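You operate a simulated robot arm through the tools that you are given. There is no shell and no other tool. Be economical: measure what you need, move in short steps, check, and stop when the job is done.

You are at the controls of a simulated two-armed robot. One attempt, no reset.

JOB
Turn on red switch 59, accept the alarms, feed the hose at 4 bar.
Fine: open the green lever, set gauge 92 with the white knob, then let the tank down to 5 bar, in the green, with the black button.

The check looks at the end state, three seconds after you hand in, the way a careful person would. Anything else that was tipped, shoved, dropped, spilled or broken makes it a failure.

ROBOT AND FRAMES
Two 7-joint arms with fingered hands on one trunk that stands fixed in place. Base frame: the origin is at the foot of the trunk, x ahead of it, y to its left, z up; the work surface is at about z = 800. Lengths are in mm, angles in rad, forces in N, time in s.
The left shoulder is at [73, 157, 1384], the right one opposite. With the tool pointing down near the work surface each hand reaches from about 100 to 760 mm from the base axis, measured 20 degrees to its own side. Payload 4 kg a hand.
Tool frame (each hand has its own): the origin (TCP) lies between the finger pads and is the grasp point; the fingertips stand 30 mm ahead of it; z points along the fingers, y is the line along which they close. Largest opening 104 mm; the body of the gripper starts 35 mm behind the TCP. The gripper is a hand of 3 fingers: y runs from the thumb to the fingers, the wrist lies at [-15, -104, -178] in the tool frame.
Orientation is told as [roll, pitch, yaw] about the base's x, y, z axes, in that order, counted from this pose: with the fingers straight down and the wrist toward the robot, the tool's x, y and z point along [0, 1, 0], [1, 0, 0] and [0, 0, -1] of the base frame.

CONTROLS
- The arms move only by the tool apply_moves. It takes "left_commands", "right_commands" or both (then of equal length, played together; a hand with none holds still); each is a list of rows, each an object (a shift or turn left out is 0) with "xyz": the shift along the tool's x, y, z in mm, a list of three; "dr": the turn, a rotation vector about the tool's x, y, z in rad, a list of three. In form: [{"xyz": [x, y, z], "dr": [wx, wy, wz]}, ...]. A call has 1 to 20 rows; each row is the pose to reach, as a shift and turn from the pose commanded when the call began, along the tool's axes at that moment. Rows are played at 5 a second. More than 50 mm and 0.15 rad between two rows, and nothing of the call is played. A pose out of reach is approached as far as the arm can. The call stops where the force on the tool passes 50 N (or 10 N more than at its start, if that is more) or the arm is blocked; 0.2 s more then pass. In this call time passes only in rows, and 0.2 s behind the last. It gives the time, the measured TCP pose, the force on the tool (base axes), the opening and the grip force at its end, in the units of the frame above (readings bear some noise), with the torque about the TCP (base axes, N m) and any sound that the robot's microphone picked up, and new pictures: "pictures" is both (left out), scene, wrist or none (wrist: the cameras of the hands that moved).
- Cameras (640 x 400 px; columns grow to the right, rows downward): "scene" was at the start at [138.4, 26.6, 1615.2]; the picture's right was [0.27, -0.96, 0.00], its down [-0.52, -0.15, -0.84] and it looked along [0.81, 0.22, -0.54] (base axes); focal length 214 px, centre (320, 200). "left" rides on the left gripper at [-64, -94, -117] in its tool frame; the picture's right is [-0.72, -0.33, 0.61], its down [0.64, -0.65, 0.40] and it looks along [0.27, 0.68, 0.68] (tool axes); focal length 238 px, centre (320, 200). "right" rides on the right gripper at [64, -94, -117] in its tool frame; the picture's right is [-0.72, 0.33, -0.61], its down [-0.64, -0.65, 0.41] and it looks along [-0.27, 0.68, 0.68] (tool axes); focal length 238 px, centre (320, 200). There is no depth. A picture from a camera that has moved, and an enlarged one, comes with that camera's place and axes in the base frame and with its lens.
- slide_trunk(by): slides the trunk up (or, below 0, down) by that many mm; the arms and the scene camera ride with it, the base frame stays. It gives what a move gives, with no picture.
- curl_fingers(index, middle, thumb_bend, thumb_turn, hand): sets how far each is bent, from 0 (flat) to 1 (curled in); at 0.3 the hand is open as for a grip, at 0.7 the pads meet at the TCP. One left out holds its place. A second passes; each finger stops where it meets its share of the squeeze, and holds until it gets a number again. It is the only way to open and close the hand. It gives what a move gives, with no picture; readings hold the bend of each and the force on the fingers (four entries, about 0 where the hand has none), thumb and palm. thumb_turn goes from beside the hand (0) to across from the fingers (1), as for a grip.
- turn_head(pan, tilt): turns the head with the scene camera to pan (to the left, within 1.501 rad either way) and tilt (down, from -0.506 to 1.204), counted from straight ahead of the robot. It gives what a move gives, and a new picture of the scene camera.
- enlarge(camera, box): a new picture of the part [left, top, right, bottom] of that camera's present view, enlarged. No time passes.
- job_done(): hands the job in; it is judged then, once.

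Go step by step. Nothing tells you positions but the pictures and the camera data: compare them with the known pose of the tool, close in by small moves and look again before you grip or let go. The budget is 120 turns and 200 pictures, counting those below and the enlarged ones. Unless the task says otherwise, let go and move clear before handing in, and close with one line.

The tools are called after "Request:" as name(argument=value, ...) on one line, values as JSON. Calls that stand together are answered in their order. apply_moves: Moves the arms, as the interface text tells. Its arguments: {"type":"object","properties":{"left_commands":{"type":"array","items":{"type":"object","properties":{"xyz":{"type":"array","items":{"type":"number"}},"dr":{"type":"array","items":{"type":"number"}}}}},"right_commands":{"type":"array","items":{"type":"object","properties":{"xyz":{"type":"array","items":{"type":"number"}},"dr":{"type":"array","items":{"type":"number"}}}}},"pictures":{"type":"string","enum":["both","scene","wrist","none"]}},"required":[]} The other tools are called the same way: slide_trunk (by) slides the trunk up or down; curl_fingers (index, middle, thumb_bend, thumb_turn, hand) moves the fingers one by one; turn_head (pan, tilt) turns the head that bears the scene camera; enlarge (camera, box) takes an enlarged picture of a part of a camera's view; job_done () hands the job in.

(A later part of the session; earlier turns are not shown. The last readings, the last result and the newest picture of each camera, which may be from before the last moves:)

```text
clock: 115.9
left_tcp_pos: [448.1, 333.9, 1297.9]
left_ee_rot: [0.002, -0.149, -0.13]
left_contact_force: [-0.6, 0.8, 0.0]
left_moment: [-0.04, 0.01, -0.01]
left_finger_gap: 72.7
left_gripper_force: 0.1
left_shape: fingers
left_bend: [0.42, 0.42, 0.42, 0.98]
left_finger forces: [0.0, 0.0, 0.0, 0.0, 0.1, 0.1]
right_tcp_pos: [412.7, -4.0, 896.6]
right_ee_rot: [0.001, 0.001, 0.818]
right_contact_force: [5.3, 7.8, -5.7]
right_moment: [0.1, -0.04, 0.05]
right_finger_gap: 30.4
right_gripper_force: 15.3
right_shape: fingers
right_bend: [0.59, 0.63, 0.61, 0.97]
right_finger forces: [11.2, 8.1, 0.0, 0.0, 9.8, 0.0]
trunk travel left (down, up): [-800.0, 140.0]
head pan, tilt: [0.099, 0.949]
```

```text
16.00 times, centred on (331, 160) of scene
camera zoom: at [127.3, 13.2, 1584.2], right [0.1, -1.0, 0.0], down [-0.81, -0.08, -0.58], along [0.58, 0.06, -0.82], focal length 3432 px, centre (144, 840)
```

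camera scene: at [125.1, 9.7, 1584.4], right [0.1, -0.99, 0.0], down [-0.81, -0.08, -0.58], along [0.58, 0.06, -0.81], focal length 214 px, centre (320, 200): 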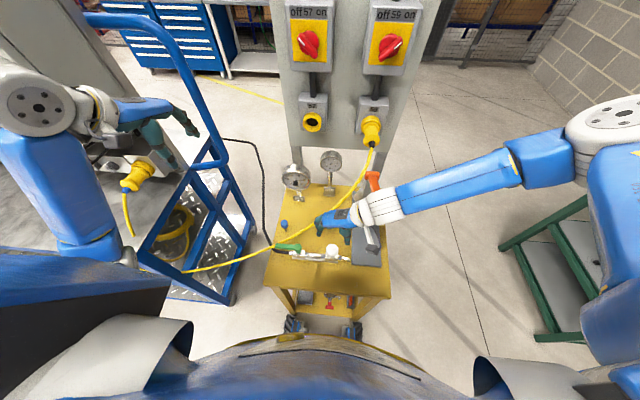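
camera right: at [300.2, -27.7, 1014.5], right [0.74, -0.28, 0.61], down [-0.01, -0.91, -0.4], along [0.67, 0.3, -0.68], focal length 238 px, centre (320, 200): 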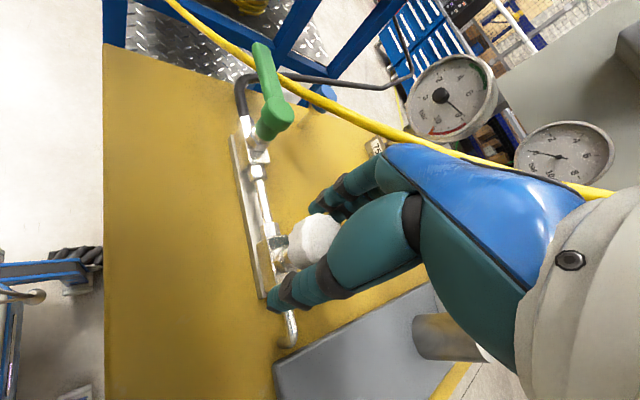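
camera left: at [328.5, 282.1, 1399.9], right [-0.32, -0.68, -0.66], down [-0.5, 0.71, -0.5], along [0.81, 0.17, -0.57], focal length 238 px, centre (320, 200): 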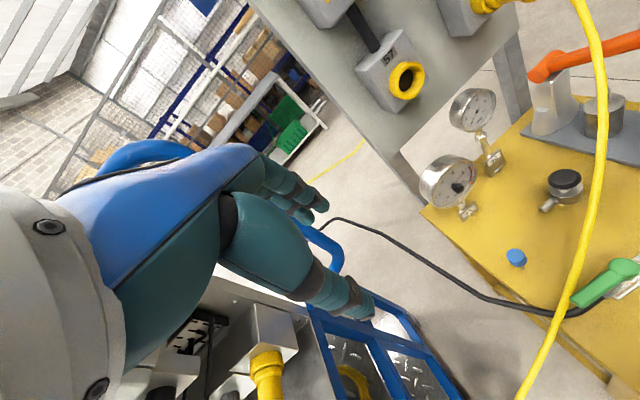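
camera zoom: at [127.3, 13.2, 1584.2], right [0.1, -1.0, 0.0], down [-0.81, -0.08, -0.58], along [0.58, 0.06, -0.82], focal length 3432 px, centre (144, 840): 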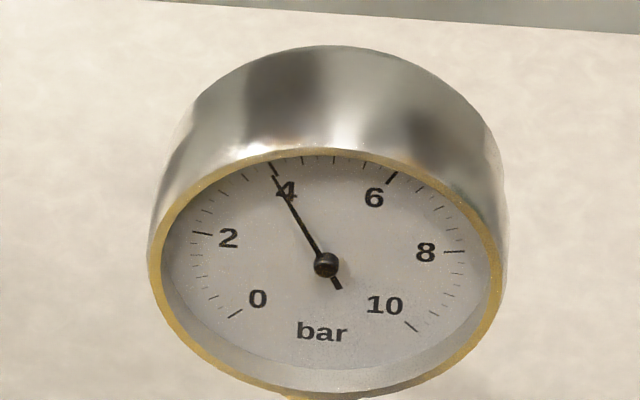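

Gauge 92 reads about 4.0. I'll release, rise clear, and confirm both gauges and lever.

Request:
curl_fingers(hand="right", index=0.42, middle=0.42, thumb_bend=0.42)

Request:
apply_moves(right_commands=[{"xyz": [0, 0, -20]}, {"xyz": [0, 0, -50]}, {"xyz": [0, 0, -80]}, {"xyz": [0, 0, -110]}, {"xyz": [0, 0, -130]}], pictures="wrist")

Request:
enlarge(camera="scene", box=[315, 148, 347, 172])

Request:
enlarge(camera="scene", box=[265, 140, 405, 280])

```text
clock: 116.9
left_tcp_pos: [445.1, 333.8, 1300.4]
left_ee_rot: [0.004, -0.151, -0.129]
left_contact_force: [-0.3, 0.2, 0.4]
left_moment: [0.01, 0.0, -0.01]
left_finger_gap: 72.8
left_gripper_force: 0.1
left_shape: fingers
left_bend: [0.42, 0.42, 0.42, 0.98]
left_finger forces: [0.0, 0.0, 0.0, 0.0, 0.0, 0.0]
right_tcp_pos: [412.3, -3.7, 897.2]
right_ee_rot: [0.001, -0.001, 0.818]
right_contact_force: [-0.6, -1.0, 0.3]
right_moment: [-0.03, 0.01, 0.0]
right_finger_gap: 72.4
right_gripper_force: 0.1
right_shape: fingers
right_bend: [0.42, 0.42, 0.42, 0.97]
right_finger forces: [0.0, 0.0, 0.0, 0.1, 0.0, 0.0]
trunk travel left (down, up): [-800.0, 140.0]
head pan, tilt: [0.099, 0.949]
```

```text
clock: 118.1
left_tcp_pos: [446.0, 333.7, 1300.5]
left_ee_rot: [0.005, -0.152, -0.128]
left_contact_force: [0.7, 0.7, -0.5]
left_moment: [0.04, -0.01, 0.01]
left_finger_gap: 72.9
left_gripper_force: 0.1
left_shape: fingers
left_bend: [0.42, 0.42, 0.42, 0.98]
left_finger forces: [0.0, 0.0, 0.0, 0.1, 0.0, 0.1]
right_tcp_pos: [413.3, -4.4, 1027.2]
right_ee_rot: [0.001, 0.002, 0.819]
right_contact_force: [-1.2, -0.3, -0.2]
right_moment: [0.0, -0.01, 0.02]
right_finger_gap: 72.5
right_gripper_force: 0.0
right_shape: fingers
right_bend: [0.42, 0.42, 0.42, 0.97]
right_finger forces: [0.1, 0.1, 0.0, 0.0, 0.0, 0.0]
trunk travel left (down, up): [-800.0, 140.0]
head pan, tilt: [0.099, 0.949]
camera right: at [301.3, -30.7, 1145.6], right [0.75, -0.25, 0.61], down [0.02, -0.91, -0.4], along [0.66, 0.32, -0.68], focal length 238 px, centre (320, 200)
```

right: 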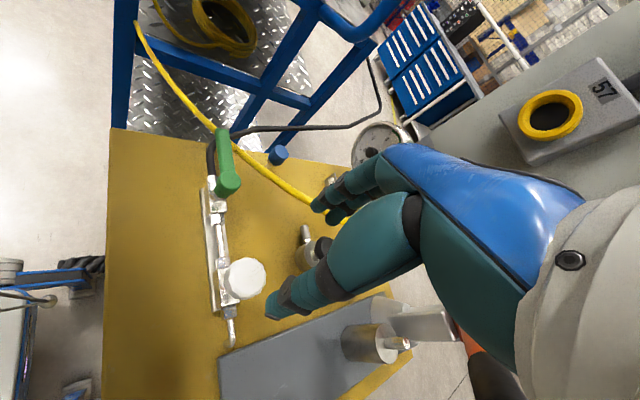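

```text
16.00 times, centred on (331, 160) of scene
camera zoom: at [124.8, 9.6, 1584.4], right [0.1, -1.0, 0.0], down [-0.81, -0.08, -0.58], along [0.58, 0.06, -0.81], focal length 3432 px, centre (144, 840)
```

zoom: 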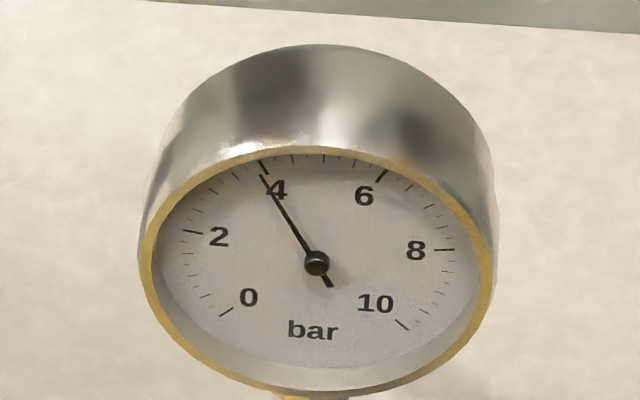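

```text
2.86 times, centred on (335, 210) of scene
camera zoom: at [124.8, 9.6, 1584.4], right [0.1, -1.0, 0.0], down [-0.81, -0.08, -0.58], along [0.58, 0.06, -0.81], focal length 613 px, centre (277, 171)
```

zoom: 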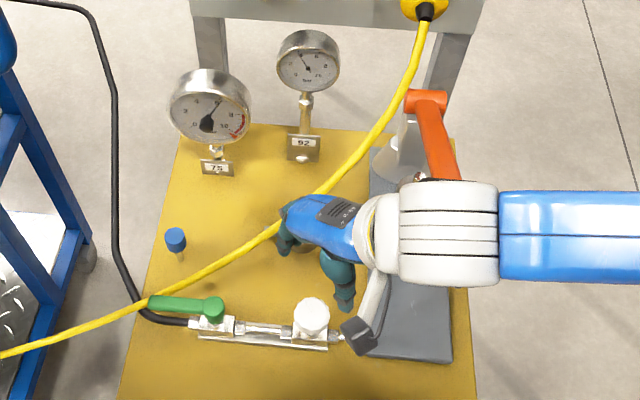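

Gauge 92 holds at 4.0, gauge 75 is ≈6.4. The cable hangs just in front of and right of the black button (≈[566, 15, 855]), so I'll press it with the left hand coming from the left (wrist to +y), and first take the right hand up and away.

Request:
apply_moves(right_commands=[{"xyz": [0, 0, -40]}, {"xyz": [0, 0, -80]}, {"xyz": [0, 0, -120]}, {"xyz": [0, 0, -160]}, {"xyz": [-30, -27, -160]}, {"xyz": [-60, -54, -160]}, {"xyz": [-90, -81, -160]}, {"xyz": [-120, -108, -160]}, {"xyz": [-146, -131, -160]}], left_commands=[{"dr": [0.05, 0, 0]}, {"dr": [0.1, 0, 0]}, {"dr": [0.15, 0, 0]}, {"dr": [0.15, 0, 0.14]}, {"xyz": [-10, 5, 0], "dr": [0.15, 0, 0.25]}, {"xyz": [-20, 10, 5], "dr": [0.15, 0, 0.35]}, {"xyz": [-30, 15, 10], "dr": [0.15, 0, 0.45]}, {"xyz": [-40, 20, 15], "dr": [0.15, 0, 0.55]}, {"xyz": [-50, 25, 20], "dr": [0.15, 0, 0.65]}], pictures="none")

```text
clock: 120.1
left_tcp_pos: [465.1, 278.9, 1284.7]
left_ee_rot: [0.049, 0.02, -0.778]
left_contact_force: [0.7, 0.6, -0.1]
left_moment: [0.02, 0.0, -0.03]
left_finger_gap: 72.7
left_gripper_force: 0.0
left_shape: fingers
left_bend: [0.42, 0.42, 0.42, 0.98]
left_finger forces: [0.1, 0.0, 0.0, 0.1, 0.0, 0.0]
right_tcp_pos: [430.6, -202.0, 1187.1]
right_ee_rot: [-0.001, 0.001, 0.821]
right_contact_force: [-0.3, 0.4, -0.7]
right_moment: [0.0, -0.01, 0.0]
right_finger_gap: 72.4
right_gripper_force: 0.0
right_shape: fingers
right_bend: [0.42, 0.42, 0.42, 0.97]
right_finger forces: [0.0, 0.1, 0.1, 0.0, 0.0, 0.0]
trunk travel left (down, up): [-800.0, 140.0]
head pan, tilt: [0.099, 0.949]
```

Request:
apply_moves(left_commands=[{"xyz": [-9, 27, 20], "dr": [-0.02, -0.01, 0.1]}, {"xyz": [-19, 54, 40], "dr": [-0.04, -0.02, 0.2]}, {"xyz": [-28, 81, 60], "dr": [-0.048, -0.021, 0.3]}, {"xyz": [-38, 108, 80], "dr": [-0.048, -0.021, 0.4]}, {"xyz": [-47, 135, 100], "dr": [-0.048, -0.021, 0.5]}, {"xyz": [-57, 162, 125], "dr": [-0.048, -0.021, 0.6]}, {"xyz": [-66, 190, 150], "dr": [-0.048, -0.021, 0.7]}, {"xyz": [-76, 217, 180], "dr": [-0.048, -0.021, 0.793]}], pictures="both")

Request:
enlarge(camera="scene", box=[255, 130, 395, 270])

```text
clock: 121.9
left_tcp_pos: [576.1, 79.6, 1096.8]
left_ee_rot: [0.016, 0.003, -1.572]
left_contact_force: [0.8, -0.1, 0.0]
left_moment: [0.01, 0.02, 0.03]
left_finger_gap: 72.5
left_gripper_force: 0.1
left_shape: fingers
left_bend: [0.42, 0.42, 0.42, 0.98]
left_finger forces: [0.1, 0.0, 0.0, 0.1, 0.0, 0.1]
right_tcp_pos: [431.8, -204.7, 1185.1]
right_ee_rot: [0.003, 0.0, 0.818]
right_contact_force: [0.0, 0.4, 0.6]
right_moment: [0.0, 0.01, -0.03]
right_finger_gap: 72.5
right_gripper_force: 0.0
right_shape: fingers
right_bend: [0.42, 0.42, 0.42, 0.97]
right_finger forces: [0.1, 0.0, 0.0, 0.0, 0.1, 0.1]
trunk travel left (down, up): [-800.0, 140.0]
head pan, tilt: [0.099, 0.949]
camera scene: at [127.2, 5.2, 1584.3], right [0.1, -1.0, 0.0], down [-0.81, -0.08, -0.58], along [0.58, 0.06, -0.82], focal length 214 px, centre (320, 200)
camera left: at [509.1, 172.3, 1211.1], right [-0.71, 0.33, -0.62], down [0.65, 0.65, -0.39], along [0.28, -0.68, -0.67], focal length 238 px, centre (320, 200)
```

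scene: 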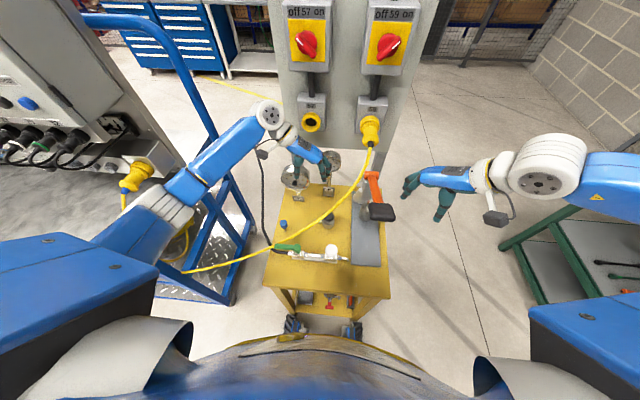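
left: 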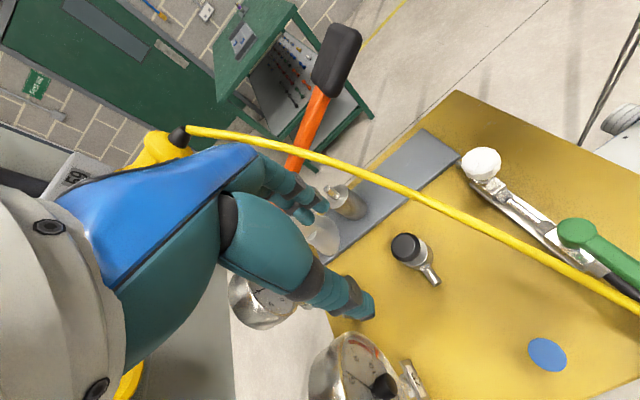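

```text
2.86 times, centred on (325, 200) of scene
camera zoom: at [127.2, 5.2, 1584.3], right [0.1, -1.0, 0.0], down [-0.81, -0.08, -0.58], along [0.58, 0.06, -0.82], focal length 613 px, centre (306, 200)
```

zoom: 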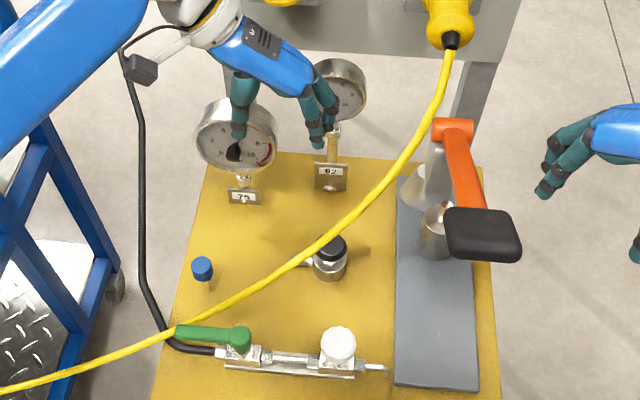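

The button top is at about [563, 17, 863]. I'll extend index and middle (thumb tucked) so their tips come down on it while the palm stays left of the cable, and descend partway.

Request:
curl_fingers(hand="left", index=0.3, middle=0.3, thumb_bend=0.7)

Request:
apply_moves(left_commands=[{"xyz": [-5, 3, 30]}, {"xyz": [-9, 6, 60]}, {"xyz": [-13, 8, 90]}, {"xyz": [-13, 8, 115]}, {"xyz": [-13, 8, 137]}], pictures="both")

Request:
enlarge(camera="scene", box=[265, 140, 385, 260])

Request:
enlarge(camera="left", box=[200, 120, 440, 340])

```text
clock: 122.9
left_tcp_pos: [574.2, 80.1, 1098.5]
left_ee_rot: [0.018, -0.002, -1.57]
left_contact_force: [0.0, 0.0, 0.6]
left_moment: [-0.02, 0.0, 0.01]
left_finger_gap: 52.7
left_gripper_force: 0.0
left_shape: fingers
left_bend: [0.3, 0.3, 0.7, 0.98]
left_finger forces: [0.0, 0.1, 0.0, 0.0, 0.0, 0.1]
right_tcp_pos: [431.5, -204.8, 1186.9]
right_ee_rot: [0.002, -0.001, 0.819]
right_contact_force: [0.2, -0.2, 0.0]
right_moment: [0.02, 0.0, 0.02]
right_finger_gap: 72.3
right_gripper_force: 0.1
right_shape: fingers
right_bend: [0.42, 0.42, 0.42, 0.97]
right_finger forces: [0.0, 0.0, 0.0, 0.0, 0.0, 0.0]
trunk travel left (down, up): [-800.0, 140.0]
head pan, tilt: [0.099, 0.949]
```

```text
clock: 124.1
left_tcp_pos: [563.0, 73.0, 958.6]
left_ee_rot: [0.017, 0.001, -1.571]
left_contact_force: [-0.6, 0.1, 0.1]
left_moment: [0.01, 0.03, 0.0]
left_finger_gap: 52.5
left_gripper_force: 0.0
left_shape: fingers
left_bend: [0.3, 0.3, 0.7, 0.98]
left_finger forces: [0.0, 0.0, 0.0, 0.0, 0.0, 0.0]
right_tcp_pos: [431.2, -203.4, 1186.3]
right_ee_rot: [0.0, -0.001, 0.819]
right_contact_force: [0.5, 0.0, 0.8]
right_moment: [0.0, -0.03, 0.01]
right_finger_gap: 72.6
right_gripper_force: 0.1
right_shape: fingers
right_bend: [0.42, 0.42, 0.42, 0.97]
right_finger forces: [0.1, 0.0, 0.0, 0.0, 0.0, 0.1]
trunk travel left (down, up): [-800.0, 140.0]
head pan, tilt: [0.099, 0.949]
camera scene: at [125.7, 6.7, 1584.4], right [0.1, -1.0, 0.0], down [-0.81, -0.08, -0.58], along [0.58, 0.06, -0.81], focal length 214 px, centre (320, 200)
camera left: at [497.0, 165.3, 1072.3], right [-0.71, 0.33, -0.63], down [0.65, 0.65, -0.39], along [0.28, -0.68, -0.67], focal length 238 px, centre (320, 200)
```

scene: 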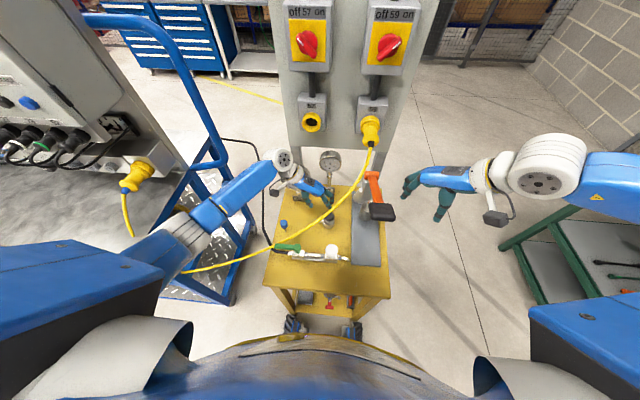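
left: 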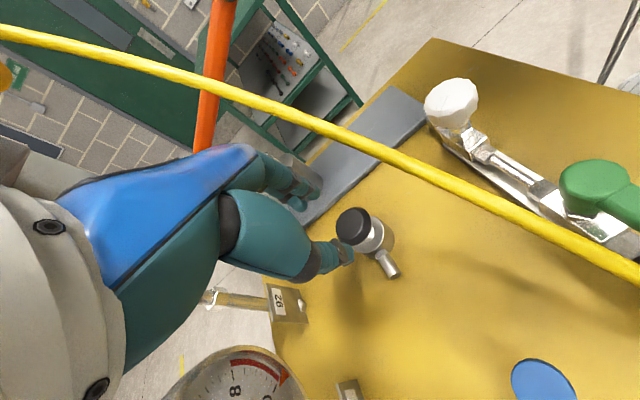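

```text
3.33 times, centred on (325, 200) of scene
camera zoom: at [125.7, 6.7, 1584.4], right [0.1, -1.0, 0.0], down [-0.81, -0.08, -0.58], along [0.58, 0.06, -0.81], focal length 715 px, centre (303, 200)
```

zoom: 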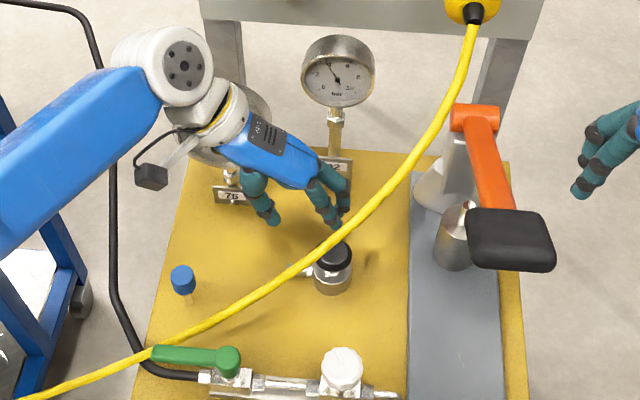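

```text
1.82 times, centred on (320, 230) of left
camera zoom: at [497.0, 165.3, 1072.3], right [-0.71, 0.33, -0.63], down [0.65, 0.65, -0.39], along [0.28, -0.68, -0.67], focal length 433 px, centre (320, 146)
```

zoom: 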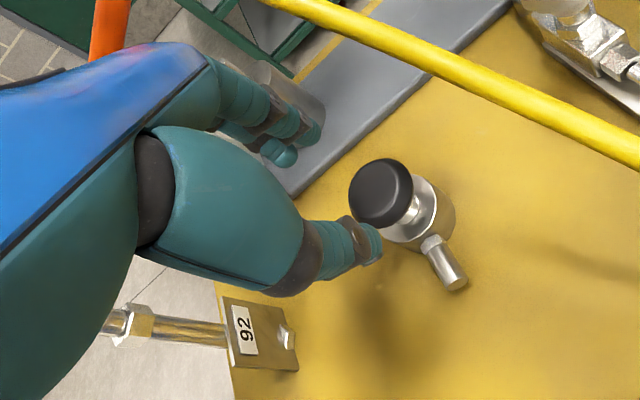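

The tips are aligned over the button. Gauge 75 is hidden from the head camera, so I'll check that the right wrist camera can see it, and open the thumb away from the vent nozzle.

Request:
curl_fingers(hand="left", thumb_bend=0.3)

Request:
enlarge(camera="right", box=[180, 0, 420, 240])

```text
clock: 125.1
left_tcp_pos: [563.6, 72.0, 958.9]
left_ee_rot: [0.018, -0.001, -1.571]
left_contact_force: [0.2, 0.1, 0.3]
left_moment: [0.0, 0.0, -0.01]
left_finger_gap: 102.9
left_gripper_force: 0.0
left_shape: fingers
left_bend: [0.3, 0.3, 0.3, 0.98]
left_finger forces: [0.0, 0.0, 0.0, 0.0, 0.1, 0.1]
right_tcp_pos: [429.7, -202.5, 1186.0]
right_ee_rot: [0.002, 0.0, 0.816]
right_contact_force: [0.6, -0.2, 0.3]
right_moment: [0.0, -0.03, -0.01]
right_finger_gap: 72.3
right_gripper_force: 0.0
right_shape: fingers
right_bend: [0.42, 0.42, 0.42, 0.97]
right_finger forces: [0.0, 0.0, 0.1, 0.1, 0.1, 0.0]
trunk travel left (down, up): [-800.0, 140.0]
head pan, tilt: [0.099, 0.949]
```

```text
1.67 times, centred on (300, 120) of right
camera zoom: at [319.4, -229.2, 1304.7], right [0.75, -0.25, 0.61], down [0.02, -0.91, -0.41], along [0.66, 0.32, -0.68], focal length 397 px, centre (353, 333)
```

zoom: 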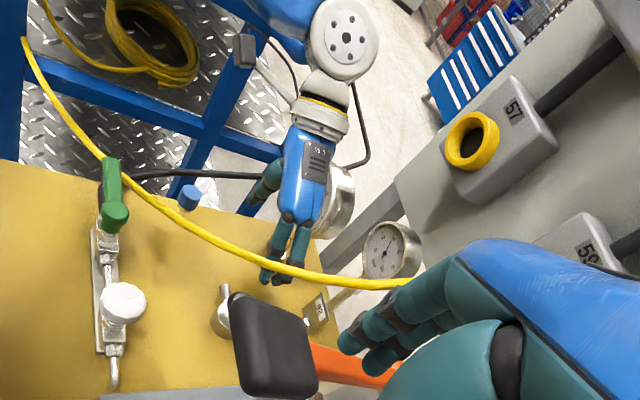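

Let me descend to just above the button and see if gauge 75 becomes visible to the right camera.

Request:
apply_moves(left_commands=[{"xyz": [0, 0, 20]}, {"xyz": [0, 0, 40]}, {"xyz": [0, 0, 56]}], pictures="wrist")

Request:
enlarge(camera="right", box=[240, 40, 400, 180])

Request:
enlarge(camera="scene", box=[265, 140, 385, 260])

```text
clock: 125.9
left_tcp_pos: [563.4, 74.1, 902.4]
left_ee_rot: [0.02, 0.0, -1.571]
left_contact_force: [0.1, 0.1, 1.3]
left_moment: [0.01, -0.02, -0.01]
left_finger_gap: 102.8
left_gripper_force: 0.0
left_shape: fingers
left_bend: [0.3, 0.3, 0.3, 0.98]
left_finger forces: [0.1, 0.0, 0.0, 0.0, 0.1, 0.1]
right_tcp_pos: [430.8, -203.9, 1186.7]
right_ee_rot: [0.003, 0.001, 0.82]
right_contact_force: [-0.2, 0.5, 0.7]
right_moment: [-0.01, 0.01, -0.01]
right_finger_gap: 72.4
right_gripper_force: 0.1
right_shape: fingers
right_bend: [0.42, 0.42, 0.42, 0.97]
right_finger forces: [0.1, 0.0, 0.0, 0.0, 0.0, 0.0]
trunk travel left (down, up): [-800.0, 140.0]
head pan, tilt: [0.099, 0.949]
camera left: at [496.7, 165.8, 1016.6], right [-0.71, 0.33, -0.63], down [0.65, 0.65, -0.39], along [0.28, -0.68, -0.67], focal length 238 px, centre (320, 200)
```

left: 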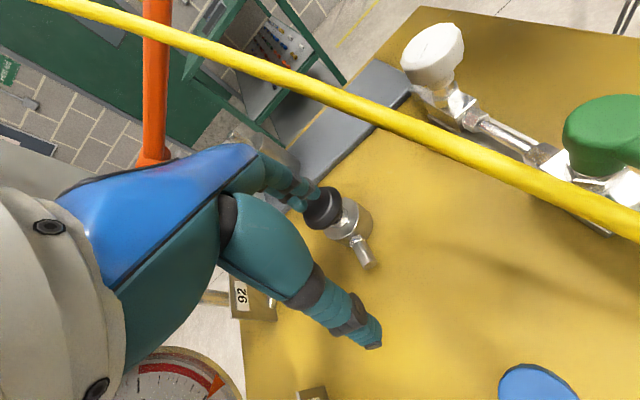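

```text
2.86 times, centred on (320, 110) of right
camera zoom: at [319.6, -229.4, 1304.6], right [0.75, -0.25, 0.61], down [0.02, -0.91, -0.41], along [0.66, 0.32, -0.68], focal length 681 px, centre (320, 457)
```

zoom: 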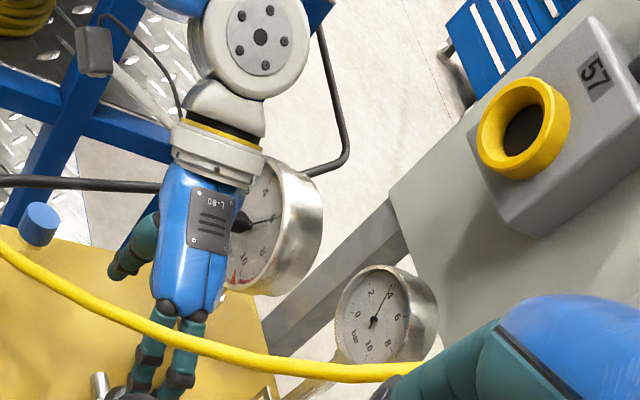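

```text
3.33 times, centred on (325, 200) of scene
camera zoom: at [125.4, 6.6, 1584.4], right [0.1, -1.0, 0.0], down [-0.81, -0.08, -0.58], along [0.58, 0.06, -0.81], focal length 715 px, centre (303, 200)
```

zoom: 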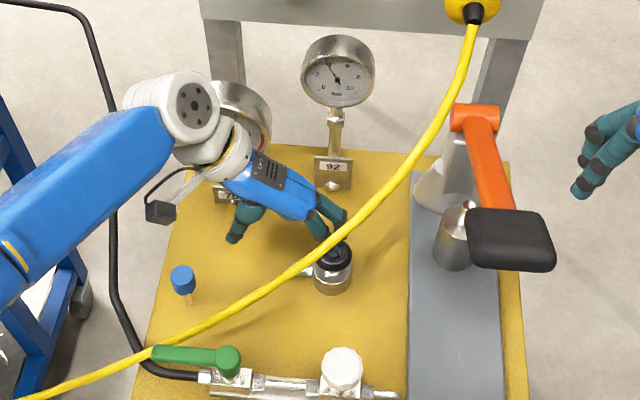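

The right camera now sees gauge 75 (needle near 6.2). I'll press in small steps and watch force, sound and gauge.

Request:
apply_moves(left_commands=[{"xyz": [0, 0, 4]}, {"xyz": [0, 0, 8]}, {"xyz": [0, 0, 11]}], pictures="none")

Request:
enlarge(camera="right", box=[280, 60, 350, 130])

Request:
enlarge(camera="left", box=[240, 140, 400, 280])

```text
clock: 126.7
left_tcp_pos: [563.2, 72.8, 892.1]
left_ee_rot: [0.019, -0.002, -1.569]
left_contact_force: [0.1, 1.6, 4.6]
left_moment: [-0.24, -0.04, 0.01]
left_finger_gap: 102.8
left_gripper_force: 2.3
left_shape: fingers
left_bend: [0.3, 0.3, 0.3, 0.98]
left_finger forces: [0.0, 4.7, 0.0, 0.0, 0.0, 0.0]
right_tcp_pos: [429.9, -201.9, 1186.5]
right_ee_rot: [0.002, 0.0, 0.818]
right_contact_force: [-0.2, 1.0, 1.0]
right_moment: [0.0, -0.02, -0.02]
right_finger_gap: 72.2
right_gripper_force: 0.1
right_shape: fingers
right_bend: [0.42, 0.42, 0.42, 0.97]
right_finger forces: [0.0, 0.0, 0.1, 0.0, 0.0, 0.0]
trunk travel left (down, up): [-800.0, 140.0]
head pan, tilt: [0.099, 0.949]
```

```text
5.71 times, centred on (315, 95) of right
camera zoom: at [318.9, -229.0, 1304.9], right [0.75, -0.25, 0.61], down [0.02, -0.91, -0.41], along [0.66, 0.32, -0.68], focal length 1362 px, centre (349, 800)
```

zoom: 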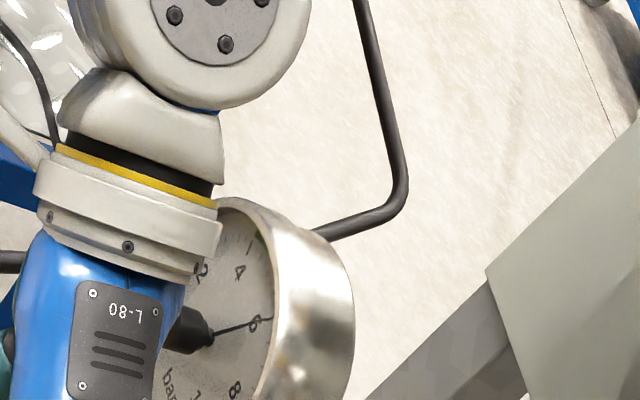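

```text
2.86 times, centred on (320, 210) of left
camera zoom: at [496.2, 165.9, 1006.4], right [-0.71, 0.32, -0.63], down [0.65, 0.65, -0.39], along [0.28, -0.68, -0.67], focal length 681 px, centre (320, 171)
```

zoom: 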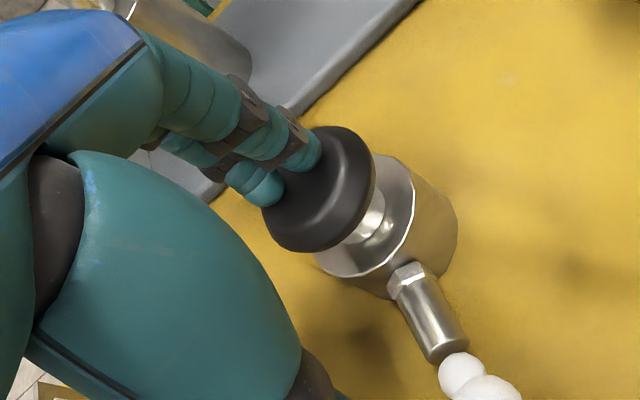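

It's venting (white puff from the nozzle) at only 5 N. I'll hold for short intervals and watch gauge 75.

Request:
apply_moves(left_commands=[{"xyz": [0, 0, 0]}, {"xyz": [0, 0, 0]}], pictures="none")

Request:
enlarge(camera="right", box=[290, 80, 350, 140])

```text
clock: 127.3
left_tcp_pos: [562.1, 72.9, 893.3]
left_ee_rot: [0.019, 0.001, -1.571]
left_contact_force: [0.7, 0.7, 4.2]
left_moment: [-0.25, -0.06, 0.04]
left_finger_gap: 102.9
left_gripper_force: 2.5
left_shape: fingers
left_bend: [0.3, 0.3, 0.3, 0.98]
left_finger forces: [0.0, 4.7, 0.0, 0.0, 0.0, 0.0]
right_tcp_pos: [430.7, -203.0, 1187.0]
right_ee_rot: [0.002, -0.001, 0.82]
right_contact_force: [0.5, 0.0, -0.8]
right_moment: [0.0, 0.01, 0.0]
right_finger_gap: 72.2
right_gripper_force: 0.0
right_shape: fingers
right_bend: [0.42, 0.42, 0.42, 0.97]
right_finger forces: [0.1, 0.1, 0.1, 0.0, 0.0, 0.0]
trunk travel left (down, up): [-800.0, 140.0]
head pan, tilt: [0.099, 0.949]
```

```text
6.67 times, centred on (320, 110) of right
camera zoom: at [319.0, -228.9, 1304.9], right [0.75, -0.25, 0.61], down [0.02, -0.91, -0.41], along [0.66, 0.32, -0.68], focal length 1589 px, centre (320, 800)
```

zoom: 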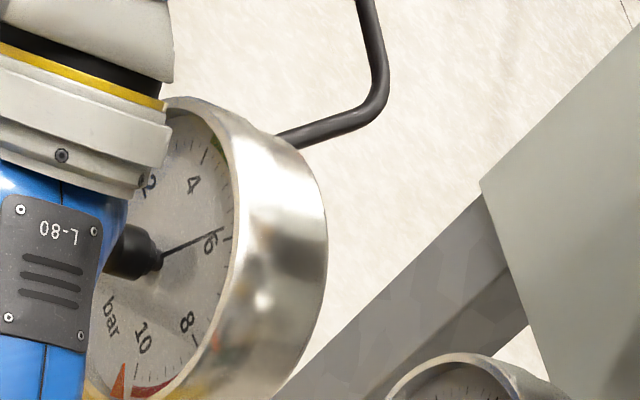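

Request:
apply_moves(left_commands=[{"xyz": [0, 0, 0]}, {"xyz": [0, 0, 0]}, {"xyz": [0, 0, 0]}, {"xyz": [0, 0, 0]}], pictures="none")

Request:
enlarge(camera="right", box=[290, 80, 350, 140])

```text
clock: 128.3
left_tcp_pos: [562.8, 72.9, 892.5]
left_ee_rot: [0.017, 0.0, -1.573]
left_contact_force: [0.7, 1.3, 3.1]
left_moment: [-0.29, -0.05, 0.06]
left_finger_gap: 102.9
left_gripper_force: 2.1
left_shape: fingers
left_bend: [0.3, 0.3, 0.3, 0.98]
left_finger forces: [0.0, 4.6, 0.0, 0.0, 0.0, 0.0]
right_tcp_pos: [429.9, -201.7, 1186.5]
right_ee_rot: [0.002, 0.001, 0.818]
right_contact_force: [0.2, 0.0, -0.3]
right_moment: [0.04, -0.02, -0.01]
right_finger_gap: 72.4
right_gripper_force: 0.1
right_shape: fingers
right_bend: [0.42, 0.42, 0.42, 0.97]
right_finger forces: [0.0, 0.0, 0.0, 0.0, 0.0, 0.1]
trunk travel left (down, up): [-800.0, 140.0]
head pan, tilt: [0.099, 0.949]
```

```text
6.67 times, centred on (320, 110) of right
camera zoom: at [319.0, -229.1, 1304.8], right [0.75, -0.25, 0.61], down [0.02, -0.91, -0.41], along [0.66, 0.32, -0.68], focal length 1589 px, centre (320, 800)
```

zoom: 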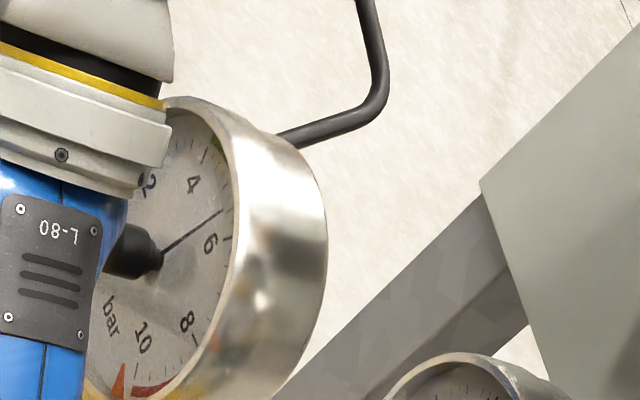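

Dropping about 0.45 bar per second, now around 5.5. A bit longer.

Request:
apply_moves(left_commands=[{"xyz": [0, 0, 0]}, {"xyz": [0, 0, 0]}], pictures="none")

Request:
enlarge(camera="right", box=[290, 80, 350, 140])

```text
clock: 128.9
left_tcp_pos: [562.5, 73.5, 891.9]
left_ee_rot: [0.016, 0.002, -1.57]
left_contact_force: [0.6, 1.5, 3.6]
left_moment: [-0.28, -0.04, 0.06]
left_finger_gap: 102.8
left_gripper_force: 1.9
left_shape: fingers
left_bend: [0.3, 0.3, 0.3, 0.98]
left_finger forces: [0.0, 4.7, 0.0, 0.0, 0.1, 0.0]
right_tcp_pos: [431.0, -202.6, 1186.9]
right_ee_rot: [0.002, 0.0, 0.815]
right_contact_force: [0.4, 0.1, 0.2]
right_moment: [0.0, -0.02, -0.02]
right_finger_gap: 72.4
right_gripper_force: 0.1
right_shape: fingers
right_bend: [0.42, 0.42, 0.42, 0.97]
right_finger forces: [0.1, 0.0, 0.0, 0.0, 0.0, 0.1]
trunk travel left (down, up): [-800.0, 140.0]
head pan, tilt: [0.099, 0.949]
```

```text
6.67 times, centred on (320, 110) of right
camera zoom: at [319.0, -229.0, 1304.8], right [0.75, -0.25, 0.61], down [0.02, -0.91, -0.41], along [0.66, 0.32, -0.68], focal length 1589 px, centre (320, 800)
```

zoom: 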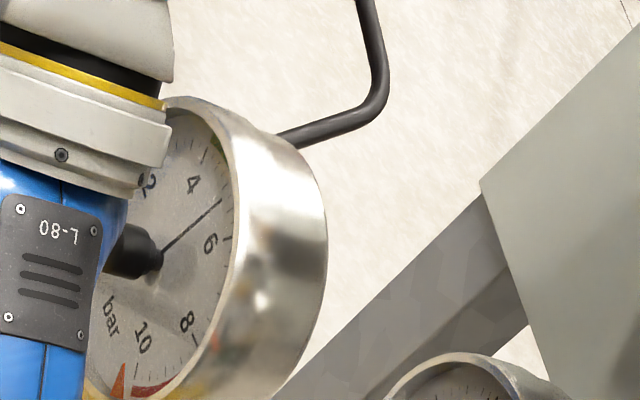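

Estimated about 5.1 bar. I'll release now and read it precisely.

Request:
apply_moves(left_commands=[{"xyz": [0, 0, -20]}, {"xyz": [0, 0, -50]}, {"xyz": [0, 0, -90]}, {"xyz": [0, 0, -130]}, {"xyz": [0, -30, -170]}, {"xyz": [-30, -70, -190]}, {"xyz": [-60, -110, -200]}], pictures="none")

Request:
enlarge(camera="scene", box=[265, 140, 385, 260])

Request:
enlarge(camera="right", box=[270, 70, 370, 160])

```text
refused: row 6 steps farther than a row can; nothing moved
```

```text
3.33 times, centred on (325, 200) of scene
camera zoom: at [124.3, 7.1, 1584.5], right [0.1, -1.0, 0.0], down [-0.81, -0.08, -0.58], along [0.58, 0.06, -0.81], focal length 715 px, centre (303, 200)
```

zoom: 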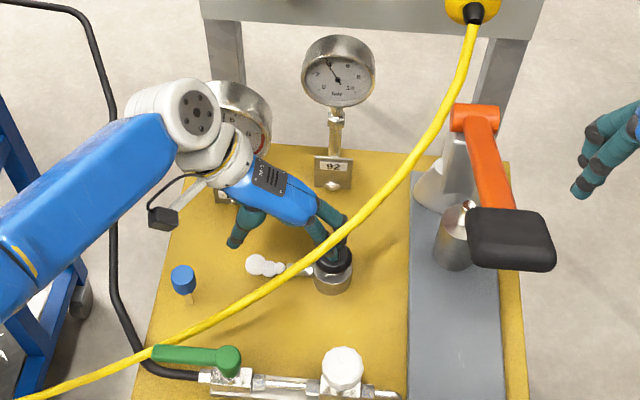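

```text
4.44 times, centred on (320, 115) of right
camera zoom: at [319.0, -229.0, 1304.8], right [0.75, -0.25, 0.61], down [0.02, -0.91, -0.41], along [0.66, 0.32, -0.68], focal length 1059 px, centre (320, 578)
```

zoom: 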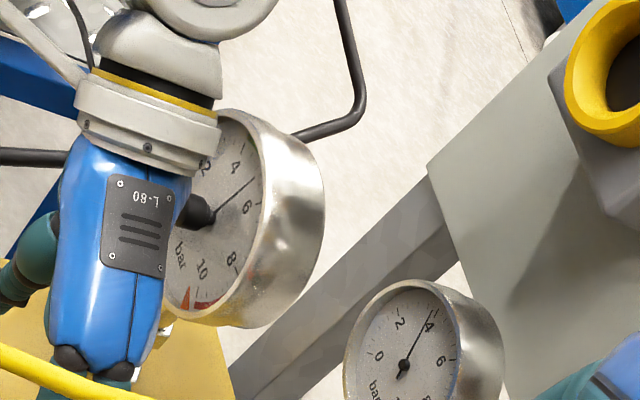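

The move was refused because a step was too long, and nothing moved. I'll repeat it with shorter steps.

Request:
apply_moves(left_commands=[{"xyz": [0, 0, -30]}, {"xyz": [0, 0, -65]}, {"xyz": [0, 0, -100]}, {"xyz": [0, 0, -135]}, {"xyz": [0, -25, -165]}, {"xyz": [-15, -60, -180]}, {"xyz": [-30, -95, -190]}, {"xyz": [-45, -130, -200]}], pictures="none")

Request:
enlarge(camera="scene", box=[275, 145, 350, 205])

Request:
enlarge(camera="right", box=[270, 70, 370, 160])

```text
clock: 130.7
left_tcp_pos: [512.3, 206.9, 1093.2]
left_ee_rot: [0.017, -0.004, -1.572]
left_contact_force: [-0.2, 1.5, 0.8]
left_moment: [-0.01, -0.01, -0.01]
left_finger_gap: 103.0
left_gripper_force: 0.1
left_shape: fingers
left_bend: [0.3, 0.3, 0.3, 0.98]
left_finger forces: [0.0, 0.0, 0.0, 0.0, 0.0, 0.1]
right_tcp_pos: [429.9, -199.3, 1188.0]
right_ee_rot: [0.001, 0.0, 0.819]
right_contact_force: [-0.5, 0.0, 0.6]
right_moment: [-0.03, 0.03, -0.01]
right_finger_gap: 72.5
right_gripper_force: 0.2
right_shape: fingers
right_bend: [0.42, 0.42, 0.42, 0.97]
right_finger forces: [0.0, 0.0, 0.0, 0.0, 0.0, 0.0]
trunk travel left (down, up): [-800.0, 140.0]
head pan, tilt: [0.099, 0.949]
```

```text
6.67 times, centred on (312, 175) of scene
camera zoom: at [123.7, 10.1, 1584.5], right [0.1, -1.0, 0.0], down [-0.81, -0.08, -0.58], along [0.58, 0.06, -0.81], focal length 1430 px, centre (370, 367)
```

zoom: 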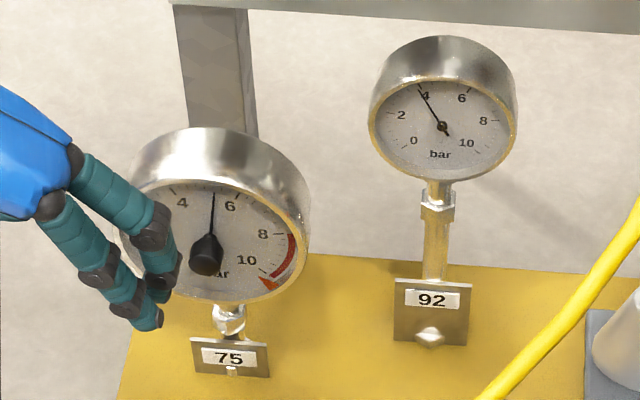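

```text
4.44 times, centred on (320, 115) of right
camera zoom: at [318.4, -226.7, 1305.4], right [0.75, -0.25, 0.61], down [0.02, -0.91, -0.4], along [0.66, 0.32, -0.68], focal length 1059 px, centre (320, 578)
```

zoom: 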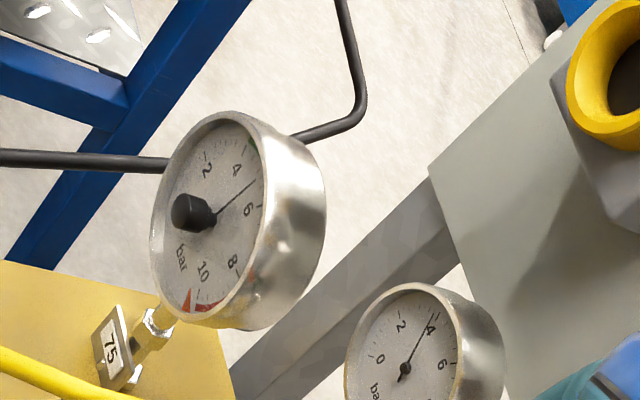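

I'll move the left hand further clear and read gauge 75 at high magnification.

Request:
apply_moves(left_commands=[{"xyz": [-15, -30, -20]}, {"xyz": [-30, -60, -40]}, {"xyz": [-45, -90, -60]}, {"xyz": [-60, -120, -80]}], pictures="none")

Request:
enlarge(camera="scene", box=[278, 160, 314, 192])

Request:
enlarge(camera="scene", box=[315, 148, 347, 172])

Request:
enlarge(camera="right", box=[295, 90, 351, 146])

```text
clock: 131.7
left_tcp_pos: [454.2, 326.2, 1168.1]
left_ee_rot: [0.016, -0.001, -1.572]
left_contact_force: [-0.2, -0.9, -0.1]
left_moment: [0.01, -0.04, 0.02]
left_finger_gap: 102.5
left_gripper_force: 0.0
left_shape: fingers
left_bend: [0.3, 0.3, 0.3, 0.98]
left_finger forces: [0.1, 0.0, 0.0, 0.0, 0.0, 0.0]
right_tcp_pos: [430.8, -200.9, 1187.5]
right_ee_rot: [0.001, 0.001, 0.817]
right_contact_force: [0.4, 0.2, 0.1]
right_moment: [0.01, 0.01, 0.02]
right_finger_gap: 72.4
right_gripper_force: 0.0
right_shape: fingers
right_bend: [0.42, 0.42, 0.42, 0.97]
right_finger forces: [0.0, 0.1, 0.0, 0.0, 0.0, 0.1]
trunk travel left (down, up): [-800.0, 140.0]
head pan, tilt: [0.099, 0.949]
```

```text
12.50 times, centred on (296, 176) of scene
camera zoom: at [123.9, 10.1, 1584.5], right [0.1, -1.0, 0.0], down [-0.81, -0.08, -0.58], along [0.58, 0.06, -0.81], focal length 2681 px, centre (620, 500)
```

zoom: 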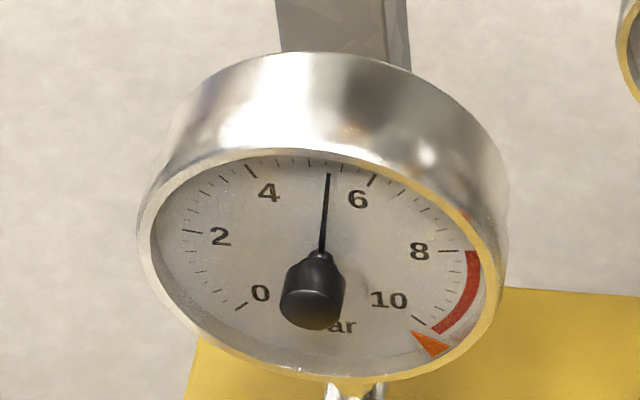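

```text
16.00 times, centred on (331, 160) of scene
camera zoom: at [123.9, 10.1, 1584.5], right [0.1, -1.0, 0.0], down [-0.81, -0.08, -0.58], along [0.58, 0.06, -0.81], focal length 3432 px, centre (144, 840)
```

zoom: 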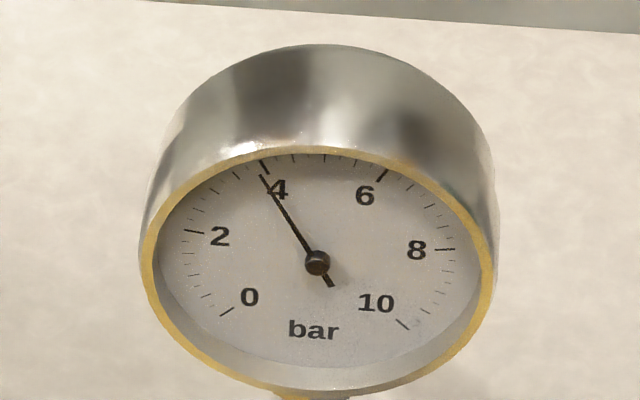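

```text
7.14 times, centred on (323, 118) of right
camera zoom: at [319.0, -226.7, 1305.2], right [0.75, -0.25, 0.61], down [0.02, -0.91, -0.4], along [0.66, 0.32, -0.68], focal length 1702 px, centre (299, 786)
```

zoom: 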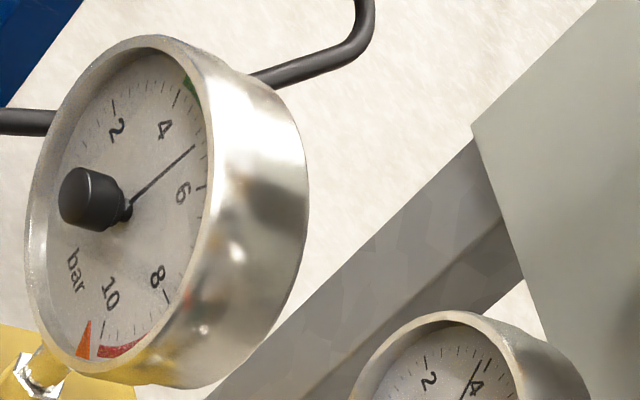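

Gauge 75 reads about 5.25, gauge 92 at 4.0. One more short press (about half a second) should bring it to 5; I'll return above the button by the same path and pulse.

Request:
apply_moves(left_commands=[{"xyz": [15, 30, 20]}, {"xyz": [30, 60, 40]}, {"xyz": [45, 90, 60]}, {"xyz": [60, 120, 80]}, {"xyz": [75, 155, 90]}, {"xyz": [90, 190, 100]}, {"xyz": [105, 225, 115]}, {"xyz": [105, 250, 145]}, {"xyz": [105, 250, 180]}, {"xyz": [105, 250, 215]}, {"xyz": [105, 250, 245]}, {"xyz": [105, 250, 262]}], pictures="wrist")

```text
clock: 134.3
left_tcp_pos: [562.9, 72.9, 909.9]
left_ee_rot: [0.018, 0.001, -1.57]
left_contact_force: [1.1, 0.2, -0.1]
left_moment: [0.01, -0.02, 0.01]
left_finger_gap: 102.8
left_gripper_force: 0.1
left_shape: fingers
left_bend: [0.3, 0.3, 0.3, 0.98]
left_finger forces: [0.1, 0.0, 0.1, 0.1, 0.1, 0.1]
right_tcp_pos: [430.1, -204.5, 1186.7]
right_ee_rot: [0.002, -0.002, 0.817]
right_contact_force: [-0.2, -0.5, 1.0]
right_moment: [0.02, 0.01, 0.03]
right_finger_gap: 72.2
right_gripper_force: 0.1
right_shape: fingers
right_bend: [0.42, 0.42, 0.42, 0.97]
right_finger forces: [0.0, 0.1, 0.1, 0.0, 0.0, 0.0]
trunk travel left (down, up): [-800.0, 140.0]
head pan, tilt: [0.099, 0.949]
camera left: at [496.6, 165.7, 1024.9], right [-0.71, 0.33, -0.63], down [0.65, 0.65, -0.39], along [0.28, -0.68, -0.67], focal length 238 px, centre (320, 200)
```

left: 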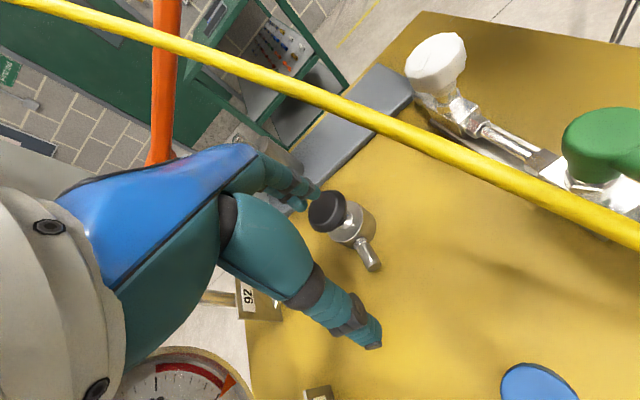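

Request:
apply_moves(left_commands=[{"xyz": [0, 0, 7]}, {"xyz": [0, 0, 13]}, {"xyz": [0, 0, 18]}, {"xyz": [0, 0, 18]}, {"xyz": [0, 0, 10]}, {"xyz": [0, 0, -20]}, {"xyz": [0, 0, -55]}, {"xyz": [0, 0, -90]}, {"xyz": [0, -10, -120]}, {"xyz": [0, -35, -147]}, {"xyz": [-15, -70, -162]}, {"xyz": [-30, -105, -172]}, {"xyz": [-45, -140, -182]}, {"xyz": [-60, -175, -202]}, {"xyz": [-75, -205, -222]}, {"xyz": [-105, -230, -242]}], pictures="none")

Request:
enlarge(camera="scene", box=[278, 160, 314, 192])

```text
clock: 137.7
left_tcp_pos: [448.9, 304.0, 1151.3]
left_ee_rot: [0.019, -0.003, -1.571]
left_contact_force: [0.0, 0.4, -0.3]
left_moment: [0.0, 0.01, -0.02]
left_finger_gap: 102.6
left_gripper_force: 0.0
left_shape: fingers
left_bend: [0.3, 0.3, 0.3, 0.98]
left_finger forces: [0.1, 0.1, 0.0, 0.1, 0.0, 0.1]
right_tcp_pos: [429.1, -200.5, 1187.8]
right_ee_rot: [-0.001, 0.001, 0.82]
right_contact_force: [0.1, 0.1, 0.4]
right_moment: [0.02, 0.0, 0.0]
right_finger_gap: 72.0
right_gripper_force: 0.1
right_shape: fingers
right_bend: [0.42, 0.42, 0.42, 0.97]
right_finger forces: [0.0, 0.0, 0.0, 0.0, 0.0, 0.0]
trunk travel left (down, up): [-800.0, 140.0]
head pan, tilt: [0.099, 0.949]
```

```text
12.50 times, centred on (296, 176) of scene
camera zoom: at [122.0, 10.1, 1584.7], right [0.1, -1.0, 0.0], down [-0.81, -0.08, -0.58], along [0.58, 0.06, -0.81], focal length 2681 px, centre (620, 500)
```

zoom: 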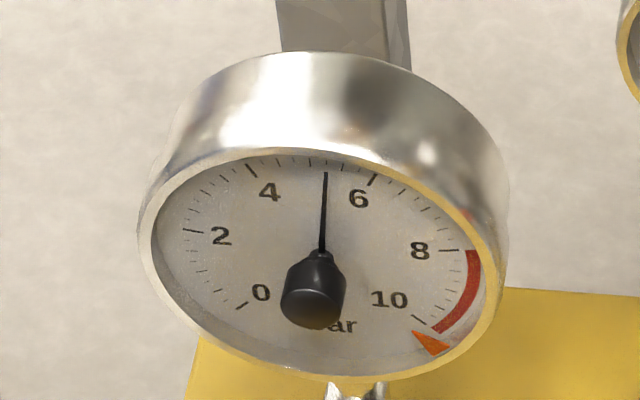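

That was a very short vent, now about 5.2. I'll repeat with two more rows of hold.

Request:
apply_moves(left_commands=[{"xyz": [30, 25, 20]}, {"xyz": [45, 55, 40]}, {"xyz": [60, 90, 60]}, {"xyz": [75, 125, 70]}, {"xyz": [90, 160, 80]}, {"xyz": [105, 195, 95]}, {"xyz": [105, 220, 122]}, {"xyz": [105, 230, 152]}, {"xyz": [105, 230, 187]}, {"xyz": [105, 230, 222]}, {"xyz": [105, 230, 242]}], pictures="none")

Request:
apply_moves(left_commands=[{"xyz": [0, 0, 7]}, {"xyz": [0, 0, 13]}, {"xyz": [0, 0, 18]}, {"xyz": [0, 0, 18]}, {"xyz": [0, 0, 18]}, {"xyz": [0, 0, 18]}, {"xyz": [0, 0, 10]}, {"xyz": [0, 0, -20]}, {"xyz": [0, 0, -55]}, {"xyz": [0, 0, -90]}, {"xyz": [0, -10, -120]}, {"xyz": [0, -35, -147]}, {"xyz": [-15, -70, -162]}, {"xyz": [-30, -105, -172]}, {"xyz": [-45, -140, -182]}, {"xyz": [-60, -175, -202]}, {"xyz": [-75, -205, -222]}, {"xyz": [-105, -230, -242]}], pictures="none")

Request:
enlarge(camera="scene", box=[278, 160, 314, 192])

Request:
enlarge(camera="right", box=[295, 90, 351, 146])

```text
clock: 140.1
left_tcp_pos: [562.9, 72.6, 910.5]
left_ee_rot: [0.016, 0.0, -1.57]
left_contact_force: [0.0, 0.8, -0.2]
left_moment: [-0.03, -0.01, 0.0]
left_finger_gap: 103.0
left_gripper_force: 0.2
left_shape: fingers
left_bend: [0.3, 0.3, 0.3, 0.98]
left_finger forces: [0.0, 0.0, 0.0, 0.1, 0.1, 0.0]
right_tcp_pos: [429.8, -202.5, 1185.4]
right_ee_rot: [0.003, -0.002, 0.819]
right_contact_force: [-0.5, -0.6, 0.3]
right_moment: [0.02, 0.0, -0.02]
right_finger_gap: 72.1
right_gripper_force: 0.0
right_shape: fingers
right_bend: [0.42, 0.42, 0.42, 0.97]
right_finger forces: [0.0, 0.0, 0.1, 0.1, 0.1, 0.0]
trunk travel left (down, up): [-800.0, 140.0]
head pan, tilt: [0.099, 0.949]
```

```text
clock: 143.9
left_tcp_pos: [453.8, 304.9, 1151.0]
left_ee_rot: [0.02, -0.004, -1.57]
left_contact_force: [0.4, -0.5, 0.1]
left_moment: [0.0, -0.01, 0.01]
left_finger_gap: 102.7
left_gripper_force: 0.1
left_shape: fingers
left_bend: [0.3, 0.3, 0.3, 0.98]
left_finger forces: [0.0, 0.0, 0.0, 0.1, 0.1, 0.0]
right_tcp_pos: [429.1, -200.7, 1187.4]
right_ee_rot: [0.001, 0.001, 0.819]
right_contact_force: [0.2, 0.4, 0.1]
right_moment: [-0.03, -0.02, -0.03]
right_finger_gap: 72.3
right_gripper_force: 0.0
right_shape: fingers
right_bend: [0.42, 0.42, 0.42, 0.97]
right_finger forces: [0.0, 0.0, 0.1, 0.0, 0.0, 0.1]
trunk travel left (down, up): [-800.0, 140.0]
head pan, tilt: [0.099, 0.949]
```

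```text
12.50 times, centred on (296, 176) of scene
camera zoom: at [122.1, 10.0, 1584.7], right [0.1, -1.0, 0.0], down [-0.81, -0.08, -0.58], along [0.58, 0.06, -0.81], focal length 2681 px, centre (620, 500)
```

zoom: 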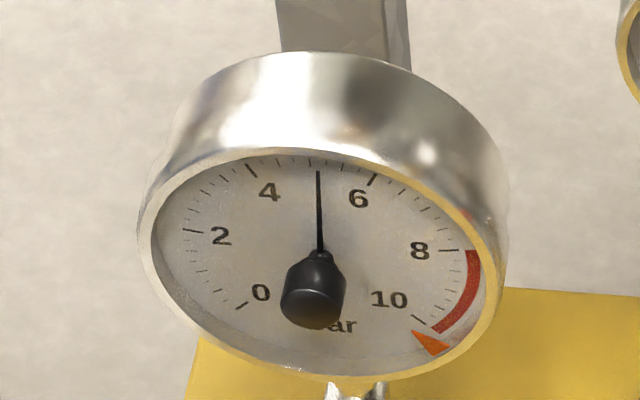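

```text
7.14 times, centred on (323, 118) of right
camera zoom: at [317.3, -226.7, 1305.7], right [0.75, -0.25, 0.61], down [0.02, -0.91, -0.4], along [0.66, 0.32, -0.68], focal length 1702 px, centre (299, 786)
```

zoom: 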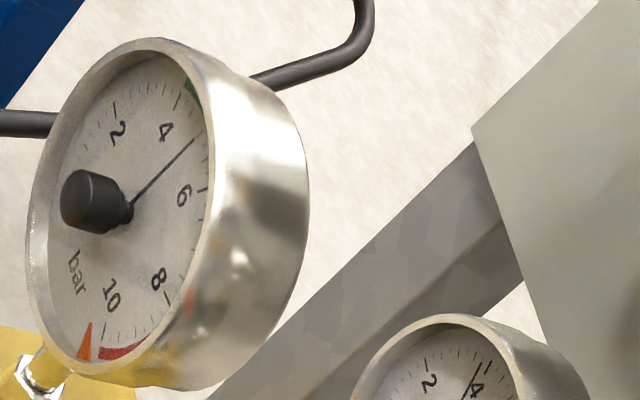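

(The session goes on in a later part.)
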